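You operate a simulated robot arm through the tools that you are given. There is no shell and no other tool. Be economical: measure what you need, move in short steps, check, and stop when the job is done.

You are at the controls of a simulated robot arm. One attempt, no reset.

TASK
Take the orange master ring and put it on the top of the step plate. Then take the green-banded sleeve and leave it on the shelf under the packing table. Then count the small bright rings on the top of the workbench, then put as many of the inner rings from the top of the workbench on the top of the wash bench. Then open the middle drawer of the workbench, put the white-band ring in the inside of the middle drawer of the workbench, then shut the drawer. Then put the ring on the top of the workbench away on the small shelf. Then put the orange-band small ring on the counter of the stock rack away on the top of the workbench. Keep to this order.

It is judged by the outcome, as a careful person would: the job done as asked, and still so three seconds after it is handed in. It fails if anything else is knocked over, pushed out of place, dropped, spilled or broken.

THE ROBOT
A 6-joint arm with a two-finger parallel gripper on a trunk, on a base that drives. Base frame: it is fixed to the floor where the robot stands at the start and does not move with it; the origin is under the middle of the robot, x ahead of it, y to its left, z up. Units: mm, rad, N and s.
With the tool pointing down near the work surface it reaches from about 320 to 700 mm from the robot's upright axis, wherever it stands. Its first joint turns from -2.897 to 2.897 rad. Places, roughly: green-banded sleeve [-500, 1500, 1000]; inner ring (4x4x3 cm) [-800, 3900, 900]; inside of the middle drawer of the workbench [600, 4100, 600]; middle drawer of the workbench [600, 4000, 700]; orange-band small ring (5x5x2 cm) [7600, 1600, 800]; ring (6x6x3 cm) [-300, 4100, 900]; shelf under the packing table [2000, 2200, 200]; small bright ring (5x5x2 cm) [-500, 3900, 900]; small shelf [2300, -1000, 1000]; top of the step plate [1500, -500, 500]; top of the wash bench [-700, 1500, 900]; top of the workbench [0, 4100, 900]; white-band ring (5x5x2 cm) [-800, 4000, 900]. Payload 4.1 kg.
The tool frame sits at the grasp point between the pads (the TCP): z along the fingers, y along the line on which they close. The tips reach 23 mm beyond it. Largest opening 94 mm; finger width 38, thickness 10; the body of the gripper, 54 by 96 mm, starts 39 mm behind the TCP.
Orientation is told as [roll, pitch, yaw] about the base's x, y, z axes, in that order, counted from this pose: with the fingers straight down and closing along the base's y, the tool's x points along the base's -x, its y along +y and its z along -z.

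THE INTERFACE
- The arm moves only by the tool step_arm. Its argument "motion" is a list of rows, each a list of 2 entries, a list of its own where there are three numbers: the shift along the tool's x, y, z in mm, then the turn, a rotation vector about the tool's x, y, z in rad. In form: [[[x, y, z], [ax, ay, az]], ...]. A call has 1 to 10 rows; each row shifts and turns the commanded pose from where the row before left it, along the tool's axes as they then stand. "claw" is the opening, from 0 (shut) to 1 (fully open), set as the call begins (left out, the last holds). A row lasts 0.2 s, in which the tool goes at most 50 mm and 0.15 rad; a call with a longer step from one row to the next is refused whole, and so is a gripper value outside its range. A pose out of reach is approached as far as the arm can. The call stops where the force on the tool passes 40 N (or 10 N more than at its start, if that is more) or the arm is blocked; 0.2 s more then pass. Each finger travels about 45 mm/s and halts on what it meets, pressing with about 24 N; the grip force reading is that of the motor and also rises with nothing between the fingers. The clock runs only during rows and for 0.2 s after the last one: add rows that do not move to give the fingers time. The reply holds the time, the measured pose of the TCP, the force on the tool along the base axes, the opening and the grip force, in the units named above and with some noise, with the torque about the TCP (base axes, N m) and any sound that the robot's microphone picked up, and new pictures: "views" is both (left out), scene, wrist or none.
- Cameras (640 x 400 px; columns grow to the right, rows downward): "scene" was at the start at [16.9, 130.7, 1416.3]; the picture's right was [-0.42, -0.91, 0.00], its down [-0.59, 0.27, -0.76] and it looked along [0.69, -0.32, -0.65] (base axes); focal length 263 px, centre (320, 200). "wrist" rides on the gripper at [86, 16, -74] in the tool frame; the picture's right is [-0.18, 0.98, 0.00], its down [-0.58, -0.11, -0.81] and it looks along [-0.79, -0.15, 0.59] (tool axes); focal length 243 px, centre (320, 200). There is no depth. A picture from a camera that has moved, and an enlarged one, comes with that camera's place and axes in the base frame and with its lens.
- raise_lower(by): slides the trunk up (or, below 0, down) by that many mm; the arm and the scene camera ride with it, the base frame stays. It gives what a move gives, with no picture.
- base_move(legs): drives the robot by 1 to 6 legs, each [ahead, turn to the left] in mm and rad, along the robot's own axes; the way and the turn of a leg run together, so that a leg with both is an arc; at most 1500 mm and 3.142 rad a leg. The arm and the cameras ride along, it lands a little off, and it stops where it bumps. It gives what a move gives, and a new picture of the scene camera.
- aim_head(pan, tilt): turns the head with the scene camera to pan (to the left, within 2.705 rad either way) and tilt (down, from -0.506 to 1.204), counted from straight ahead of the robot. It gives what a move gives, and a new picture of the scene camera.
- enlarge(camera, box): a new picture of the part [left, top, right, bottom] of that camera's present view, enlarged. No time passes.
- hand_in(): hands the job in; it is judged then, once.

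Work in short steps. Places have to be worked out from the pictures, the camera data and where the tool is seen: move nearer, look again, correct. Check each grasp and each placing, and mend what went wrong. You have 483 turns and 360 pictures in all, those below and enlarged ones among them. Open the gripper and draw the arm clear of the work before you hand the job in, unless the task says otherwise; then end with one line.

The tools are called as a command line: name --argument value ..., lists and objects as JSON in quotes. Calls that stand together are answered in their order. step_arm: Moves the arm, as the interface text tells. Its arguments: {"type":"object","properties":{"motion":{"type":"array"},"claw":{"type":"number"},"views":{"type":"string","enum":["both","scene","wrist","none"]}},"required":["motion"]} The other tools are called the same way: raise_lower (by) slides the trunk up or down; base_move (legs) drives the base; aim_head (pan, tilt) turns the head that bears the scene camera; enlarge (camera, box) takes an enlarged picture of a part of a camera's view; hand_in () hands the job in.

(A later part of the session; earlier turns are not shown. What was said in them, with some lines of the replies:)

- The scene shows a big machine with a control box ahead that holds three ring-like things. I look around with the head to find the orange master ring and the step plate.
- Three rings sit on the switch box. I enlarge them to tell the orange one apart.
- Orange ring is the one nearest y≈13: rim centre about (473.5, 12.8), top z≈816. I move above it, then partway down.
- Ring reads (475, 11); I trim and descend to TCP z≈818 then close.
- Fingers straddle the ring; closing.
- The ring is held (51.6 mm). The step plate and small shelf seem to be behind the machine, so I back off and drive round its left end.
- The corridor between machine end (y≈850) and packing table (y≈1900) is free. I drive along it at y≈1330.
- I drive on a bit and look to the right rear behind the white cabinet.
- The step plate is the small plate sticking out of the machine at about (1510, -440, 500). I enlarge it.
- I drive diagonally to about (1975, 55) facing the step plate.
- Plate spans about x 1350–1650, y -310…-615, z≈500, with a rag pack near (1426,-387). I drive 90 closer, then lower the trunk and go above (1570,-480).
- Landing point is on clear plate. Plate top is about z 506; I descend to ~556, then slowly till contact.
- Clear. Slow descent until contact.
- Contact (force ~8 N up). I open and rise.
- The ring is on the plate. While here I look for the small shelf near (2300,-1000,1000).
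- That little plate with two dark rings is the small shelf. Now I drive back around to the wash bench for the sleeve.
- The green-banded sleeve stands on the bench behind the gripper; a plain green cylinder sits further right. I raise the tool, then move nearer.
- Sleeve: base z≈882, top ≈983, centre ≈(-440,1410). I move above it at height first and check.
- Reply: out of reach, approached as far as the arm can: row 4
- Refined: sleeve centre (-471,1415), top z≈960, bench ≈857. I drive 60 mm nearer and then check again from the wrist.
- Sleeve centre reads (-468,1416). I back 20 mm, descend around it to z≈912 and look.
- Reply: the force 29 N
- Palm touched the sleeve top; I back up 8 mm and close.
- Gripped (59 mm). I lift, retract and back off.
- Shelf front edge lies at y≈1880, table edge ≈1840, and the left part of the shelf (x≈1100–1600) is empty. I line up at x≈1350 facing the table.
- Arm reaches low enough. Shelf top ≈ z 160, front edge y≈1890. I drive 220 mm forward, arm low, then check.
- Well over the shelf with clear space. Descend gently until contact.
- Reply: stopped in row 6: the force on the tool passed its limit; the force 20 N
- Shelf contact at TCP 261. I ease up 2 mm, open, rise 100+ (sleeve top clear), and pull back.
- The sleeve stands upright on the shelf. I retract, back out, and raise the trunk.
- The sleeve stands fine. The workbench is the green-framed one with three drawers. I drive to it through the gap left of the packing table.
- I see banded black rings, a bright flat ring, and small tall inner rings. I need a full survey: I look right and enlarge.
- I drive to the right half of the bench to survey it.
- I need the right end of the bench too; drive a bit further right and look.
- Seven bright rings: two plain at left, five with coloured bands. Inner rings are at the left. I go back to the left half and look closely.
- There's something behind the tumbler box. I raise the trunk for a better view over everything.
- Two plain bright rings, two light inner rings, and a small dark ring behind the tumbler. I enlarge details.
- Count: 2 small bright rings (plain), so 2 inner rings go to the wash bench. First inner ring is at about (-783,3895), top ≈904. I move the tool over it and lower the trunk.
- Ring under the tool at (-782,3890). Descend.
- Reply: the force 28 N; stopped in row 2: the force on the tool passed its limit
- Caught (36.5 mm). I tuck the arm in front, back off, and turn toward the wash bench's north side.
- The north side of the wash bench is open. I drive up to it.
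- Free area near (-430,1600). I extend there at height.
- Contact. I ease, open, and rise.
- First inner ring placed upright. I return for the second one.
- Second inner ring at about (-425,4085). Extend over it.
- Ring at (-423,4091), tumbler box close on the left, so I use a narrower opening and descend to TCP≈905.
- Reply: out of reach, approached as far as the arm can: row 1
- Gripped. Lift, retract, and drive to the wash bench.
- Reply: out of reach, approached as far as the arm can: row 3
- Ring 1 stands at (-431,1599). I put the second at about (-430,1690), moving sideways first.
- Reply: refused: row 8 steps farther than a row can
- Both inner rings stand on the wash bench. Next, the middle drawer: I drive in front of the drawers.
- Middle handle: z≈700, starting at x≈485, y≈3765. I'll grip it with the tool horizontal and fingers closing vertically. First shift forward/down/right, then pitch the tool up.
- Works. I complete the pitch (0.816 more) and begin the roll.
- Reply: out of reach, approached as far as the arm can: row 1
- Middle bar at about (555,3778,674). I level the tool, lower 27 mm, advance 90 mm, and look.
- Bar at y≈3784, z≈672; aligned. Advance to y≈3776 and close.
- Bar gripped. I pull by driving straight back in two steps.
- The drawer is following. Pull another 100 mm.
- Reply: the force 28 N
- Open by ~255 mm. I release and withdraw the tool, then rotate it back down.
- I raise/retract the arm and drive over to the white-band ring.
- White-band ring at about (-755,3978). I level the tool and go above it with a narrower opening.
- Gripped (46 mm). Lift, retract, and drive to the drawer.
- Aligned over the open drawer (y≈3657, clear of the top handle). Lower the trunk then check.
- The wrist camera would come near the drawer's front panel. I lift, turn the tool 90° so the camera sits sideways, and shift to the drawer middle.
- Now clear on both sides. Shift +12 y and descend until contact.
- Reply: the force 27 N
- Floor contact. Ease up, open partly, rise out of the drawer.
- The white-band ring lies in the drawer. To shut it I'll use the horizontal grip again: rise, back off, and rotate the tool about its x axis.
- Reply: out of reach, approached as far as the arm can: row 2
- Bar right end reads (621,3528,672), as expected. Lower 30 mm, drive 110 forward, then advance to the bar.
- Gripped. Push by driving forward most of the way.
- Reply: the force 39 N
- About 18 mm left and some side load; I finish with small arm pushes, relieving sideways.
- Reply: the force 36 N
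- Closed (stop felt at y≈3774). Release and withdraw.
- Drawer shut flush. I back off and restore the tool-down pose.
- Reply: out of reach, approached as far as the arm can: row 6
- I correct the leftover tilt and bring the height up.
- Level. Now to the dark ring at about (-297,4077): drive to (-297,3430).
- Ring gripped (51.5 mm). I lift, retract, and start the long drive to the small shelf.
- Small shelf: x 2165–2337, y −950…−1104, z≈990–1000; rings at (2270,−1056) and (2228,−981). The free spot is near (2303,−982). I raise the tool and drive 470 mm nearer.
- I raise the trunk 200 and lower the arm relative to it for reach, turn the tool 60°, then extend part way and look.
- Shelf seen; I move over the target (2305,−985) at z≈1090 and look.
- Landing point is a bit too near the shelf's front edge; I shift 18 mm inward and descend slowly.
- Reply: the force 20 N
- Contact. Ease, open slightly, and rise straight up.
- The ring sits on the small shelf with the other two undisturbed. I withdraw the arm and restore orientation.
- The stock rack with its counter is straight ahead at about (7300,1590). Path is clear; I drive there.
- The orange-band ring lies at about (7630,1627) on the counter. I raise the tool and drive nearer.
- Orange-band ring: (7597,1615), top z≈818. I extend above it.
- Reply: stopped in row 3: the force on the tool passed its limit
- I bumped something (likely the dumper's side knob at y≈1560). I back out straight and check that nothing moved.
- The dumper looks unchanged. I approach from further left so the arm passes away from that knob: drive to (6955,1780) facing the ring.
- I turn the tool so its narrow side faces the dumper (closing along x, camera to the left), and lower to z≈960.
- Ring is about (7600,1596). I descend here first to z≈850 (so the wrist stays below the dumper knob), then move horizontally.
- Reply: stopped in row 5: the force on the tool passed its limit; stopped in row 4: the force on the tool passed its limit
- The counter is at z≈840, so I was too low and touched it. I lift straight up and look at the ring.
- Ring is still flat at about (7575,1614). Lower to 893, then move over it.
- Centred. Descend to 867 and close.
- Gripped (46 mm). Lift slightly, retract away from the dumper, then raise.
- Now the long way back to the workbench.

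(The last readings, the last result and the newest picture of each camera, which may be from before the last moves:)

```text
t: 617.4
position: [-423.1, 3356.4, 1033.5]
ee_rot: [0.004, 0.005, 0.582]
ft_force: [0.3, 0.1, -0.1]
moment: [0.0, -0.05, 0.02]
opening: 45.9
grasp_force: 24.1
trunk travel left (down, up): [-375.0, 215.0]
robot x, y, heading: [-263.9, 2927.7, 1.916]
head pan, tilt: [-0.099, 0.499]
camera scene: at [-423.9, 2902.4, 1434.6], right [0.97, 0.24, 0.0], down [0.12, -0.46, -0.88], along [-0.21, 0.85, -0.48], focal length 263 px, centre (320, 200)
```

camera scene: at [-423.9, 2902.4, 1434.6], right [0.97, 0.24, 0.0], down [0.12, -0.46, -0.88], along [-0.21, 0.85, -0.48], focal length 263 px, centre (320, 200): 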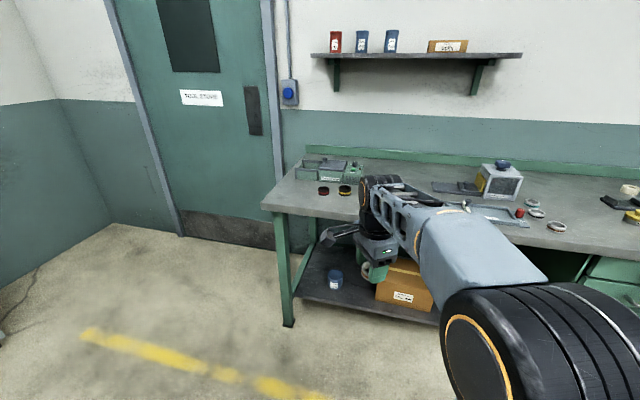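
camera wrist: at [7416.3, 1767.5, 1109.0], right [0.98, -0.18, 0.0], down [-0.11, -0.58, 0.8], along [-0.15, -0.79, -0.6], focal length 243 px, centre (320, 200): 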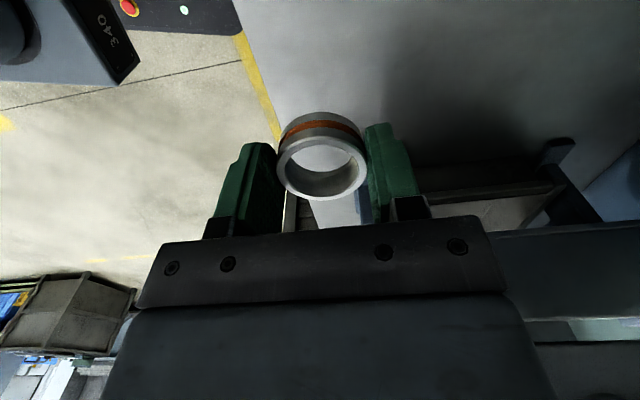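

I turn square to the bench, restore tool yaw, raise it a bit, and approach.

step_arm --motion '[[[0, 0, -30], [0, 0, -0.145]], [[0, 0, 0], [0, 0, -0.145]], [[0, 0, 0], [0, 0, -0.145]], [[0, 0, 0], [0, 0, -0.145]], [[0, 0, 0], [0, 0, -0.145]], [[0, 0, 0], [0, 0, -0.145]], [[0, 0, 0], [0, 0, -0.145]], [[0, 0, 0], [0, 0, -0.145]], [[0, 0, 0], [0, 0, -0.145]]]' --views "none"

base_move --legs '[[0, -0.345], [490, 0]]'

enlarge --camera "wrist" --box '[0, 0, 640, 400]'

```text
t: 619.4
position: [-422.3, 3356.8, 1064.2]
ee_rot: [0.006, -0.003, 1.89]
ft_force: [0.1, -0.5, -0.7]
moment: [-0.02, 0.04, 0.01]
opening: 45.9
grasp_force: 23.8
trunk travel left (down, up): [-375.0, 215.0]
robot x, y, heading: [-266.7, 2925.6, 1.921]
head pan, tilt: [-0.099, 0.499]
```

```text
t: 623.4
position: [-267.8, 3866.8, 1063.1]
ee_rot: [0.004, -0.002, 1.543]
ft_force: [-0.2, -0.1, -0.7]
moment: [0.01, 0.02, -0.01]
opening: 46.1
grasp_force: 24.0
trunk travel left (down, up): [-375.0, 215.0]
robot x, y, heading: [-264.5, 3410.3, 1.57]
head pan, tilt: [-0.099, 0.499]
camera scene: at [-422.8, 3440.3, 1434.6], right [0.99, -0.1, 0.0], down [-0.05, -0.48, -0.88], along [0.09, 0.87, -0.48], focal length 263 px, centre (320, 200)
```

scene: 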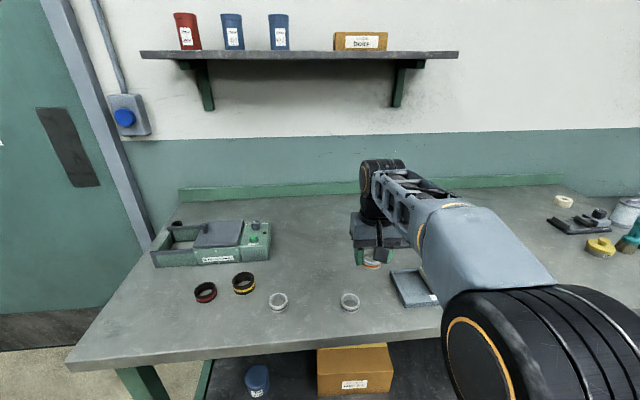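

```text
1.00 times, centred on (320, 200) of wrist
camera zoom: at [-286.9, 3780.3, 1138.1], right [-0.98, 0.21, 0.01], down [0.13, 0.58, 0.81], along [0.17, 0.79, -0.59], focal length 243 px, centre (320, 200)
```

zoom: 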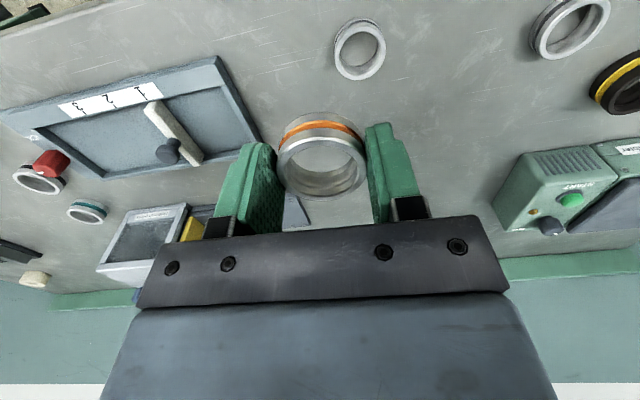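

step_arm --motion '[[[-43, 12, 0], [0, 0, 0]], [[-43, 12, 0], [0, 0, 0]], [[-43, 12, 0], [0, 0, 0]], [[-43, 11, 0], [0, 0, 0]], [[0, 0, 45], [0, 0, 0]], [[0, 0, 45], [0, 0, 0]], [[0, 0, 30], [0, 0, 0]], [[0, 0, 0], [0, 0, 0]]]' --views "both"

```text
t: 625.2
position: [-312.0, 4039.7, 944.2]
ee_rot: [0.004, -0.003, 1.543]
ft_force: [0.4, -0.1, -1.2]
moment: [-0.05, 0.0, 0.01]
opening: 45.7
grasp_force: 24.6
trunk travel left (down, up): [-375.0, 215.0]
robot x, y, heading: [-267.7, 3416.0, 1.569]
head pan, tilt: [-0.099, 0.499]
camera scene: at [-422.8, 3440.5, 1434.6], right [0.99, -0.1, 0.0], down [-0.05, -0.48, -0.88], along [0.09, 0.87, -0.48], focal length 263 px, centre (320, 200)
camera wrist: at [-330.1, 3952.4, 1018.9], right [-0.98, 0.21, 0.01], down [0.13, 0.58, 0.81], along [0.17, 0.79, -0.59], focal length 243 px, centre (320, 200)
```

scene: 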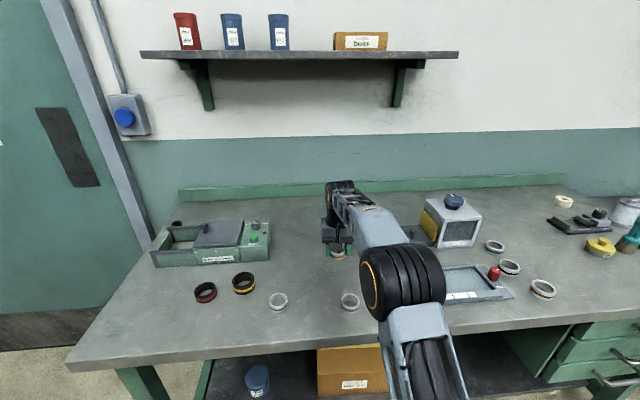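
wrist: 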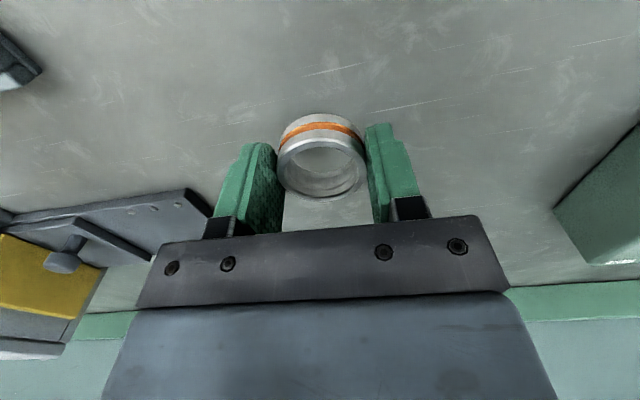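

step_arm --motion '[[[0, 0, 25], [0, 0, 0]], [[0, 0, 5], [0, 0, 0]], [[0, 0, 3], [0, 0, 0]], [[0, 0, 3], [0, 0, 0]], [[0, 0, 3], [0, 0, 0]], [[0, 0, 0], [0, 0, 0]]]' --views "wrist"

```text
t: 626.6
position: [-310.5, 4041.0, 907.1]
ee_rot: [0.005, -0.007, 1.54]
ft_force: [0.0, 3.6, 18.5]
moment: [0.21, -0.05, 0.01]
opening: 46.3
grasp_force: 23.8
trunk travel left (down, up): [-375.0, 215.0]
robot x, y, heading: [-267.7, 3410.5, 1.574]
head pan, tilt: [-0.099, 0.499]
camera wrist: at [-330.1, 3953.5, 982.1], right [-0.98, 0.21, 0.01], down [0.13, 0.57, 0.81], along [0.17, 0.79, -0.59], focal length 243 px, centre (320, 200)
```

wrist: 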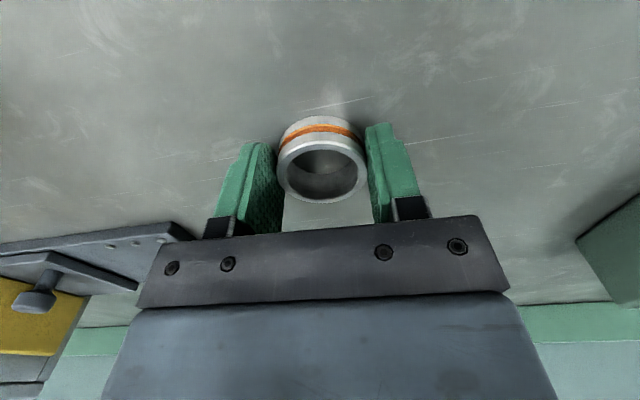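

Contact. Release, rise, and retract.

step_arm --motion '[[[0, 0, -2], [0, 0, 0]], [[0, 0, 0], [0, 0, 0]], [[0, 0, 0], [0, 0, 0]], [[0, 0, 0], [0, 0, 0]]]' --claw 0.75 --views "none"

step_arm --motion '[[[0, 0, -20], [0, 0, 0]], [[0, 0, -45], [0, 0, 0]], [[0, 0, -45], [0, 0, 0]], [[0, 0, -45], [0, 0, 0]], [[45, 0, 0], [0, 0, 0]], [[45, 0, 0], [0, 0, 0]], [[45, 0, 0], [0, 0, 0]]]' --views "wrist"

base_move --legs '[[-500, 0]]'

enlarge --camera "scene" --box '[100, 100, 420, 300]'

```text
t: 627.6
position: [-310.2, 4040.5, 905.6]
ee_rot: [0.006, -0.002, 1.541]
ft_force: [0.4, 0.4, 0.1]
moment: [-0.01, -0.01, 0.01]
opening: 70.6
grasp_force: 0.1
trunk travel left (down, up): [-375.0, 215.0]
robot x, y, heading: [-262.5, 3411.4, 1.571]
head pan, tilt: [-0.099, 0.499]
```

```text
t: 629.2
position: [-312.1, 3906.8, 1062.2]
ee_rot: [0.004, -0.003, 1.54]
ft_force: [0.3, -0.2, 0.3]
moment: [-0.02, 0.02, 0.04]
opening: 70.6
grasp_force: 0.1
trunk travel left (down, up): [-375.0, 215.0]
robot x, y, heading: [-265.9, 3409.3, 1.57]
head pan, tilt: [-0.099, 0.499]
camera wrist: at [-331.6, 3819.9, 1136.6], right [-0.98, 0.21, 0.01], down [0.13, 0.58, 0.81], along [0.17, 0.79, -0.59], focal length 243 px, centre (320, 200)
```

wrist: 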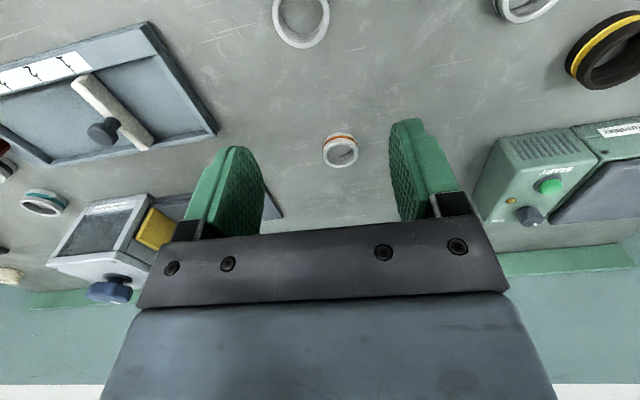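

```text
t: 632.1
position: [-310.1, 3402.4, 1062.3]
ee_rot: [0.006, -0.002, 1.532]
ft_force: [0.9, -0.8, 0.4]
moment: [0.02, 0.01, -0.02]
opening: 70.4
grasp_force: 0.1
trunk travel left (down, up): [-375.0, 215.0]
robot x, y, heading: [-266.5, 2906.7, 1.564]
head pan, tilt: [-0.099, 0.499]
camera scene: at [-425.4, 2936.9, 1434.6], right [0.99, -0.11, 0.0], down [-0.05, -0.48, -0.88], along [0.1, 0.87, -0.48], focal length 263 px, centre (320, 200)
```

scene: 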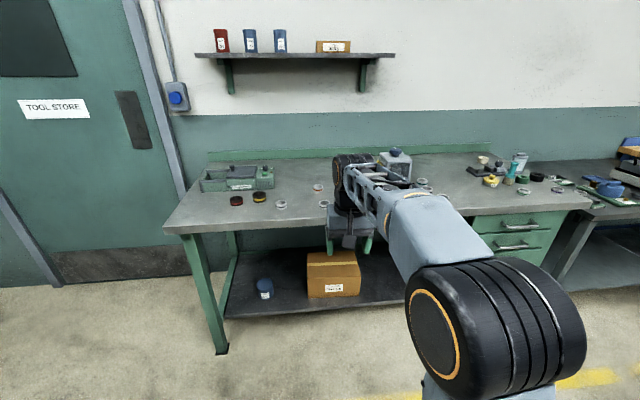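

```text
2.00 times, centred on (260, 200) of scene
camera zoom: at [-425.4, 2936.9, 1434.6], right [0.99, -0.11, 0.0], down [-0.05, -0.48, -0.88], along [0.1, 0.87, -0.48], focal length 527 px, centre (440, 200)
```

zoom: 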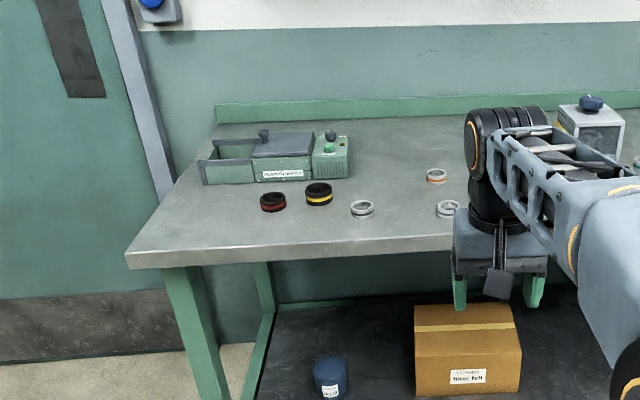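

The orange-band ring stands on the workbench, the drawer is shut, the gripper is open and the arm is clear. I hand in the job.

hand_in

```text
The job is handed in.
```

I did all the steps in the order asked and handed the job in. I counted 2 small bright rings, leaving out the colour-banded ones, so 2 inner rings went to the wash bench. At the stock rack the gripper bumped the tipping tray on the counter, and pressed on the counter and touched the orange-band ring before I picked it up. I saw nothing displaced from where I stood.
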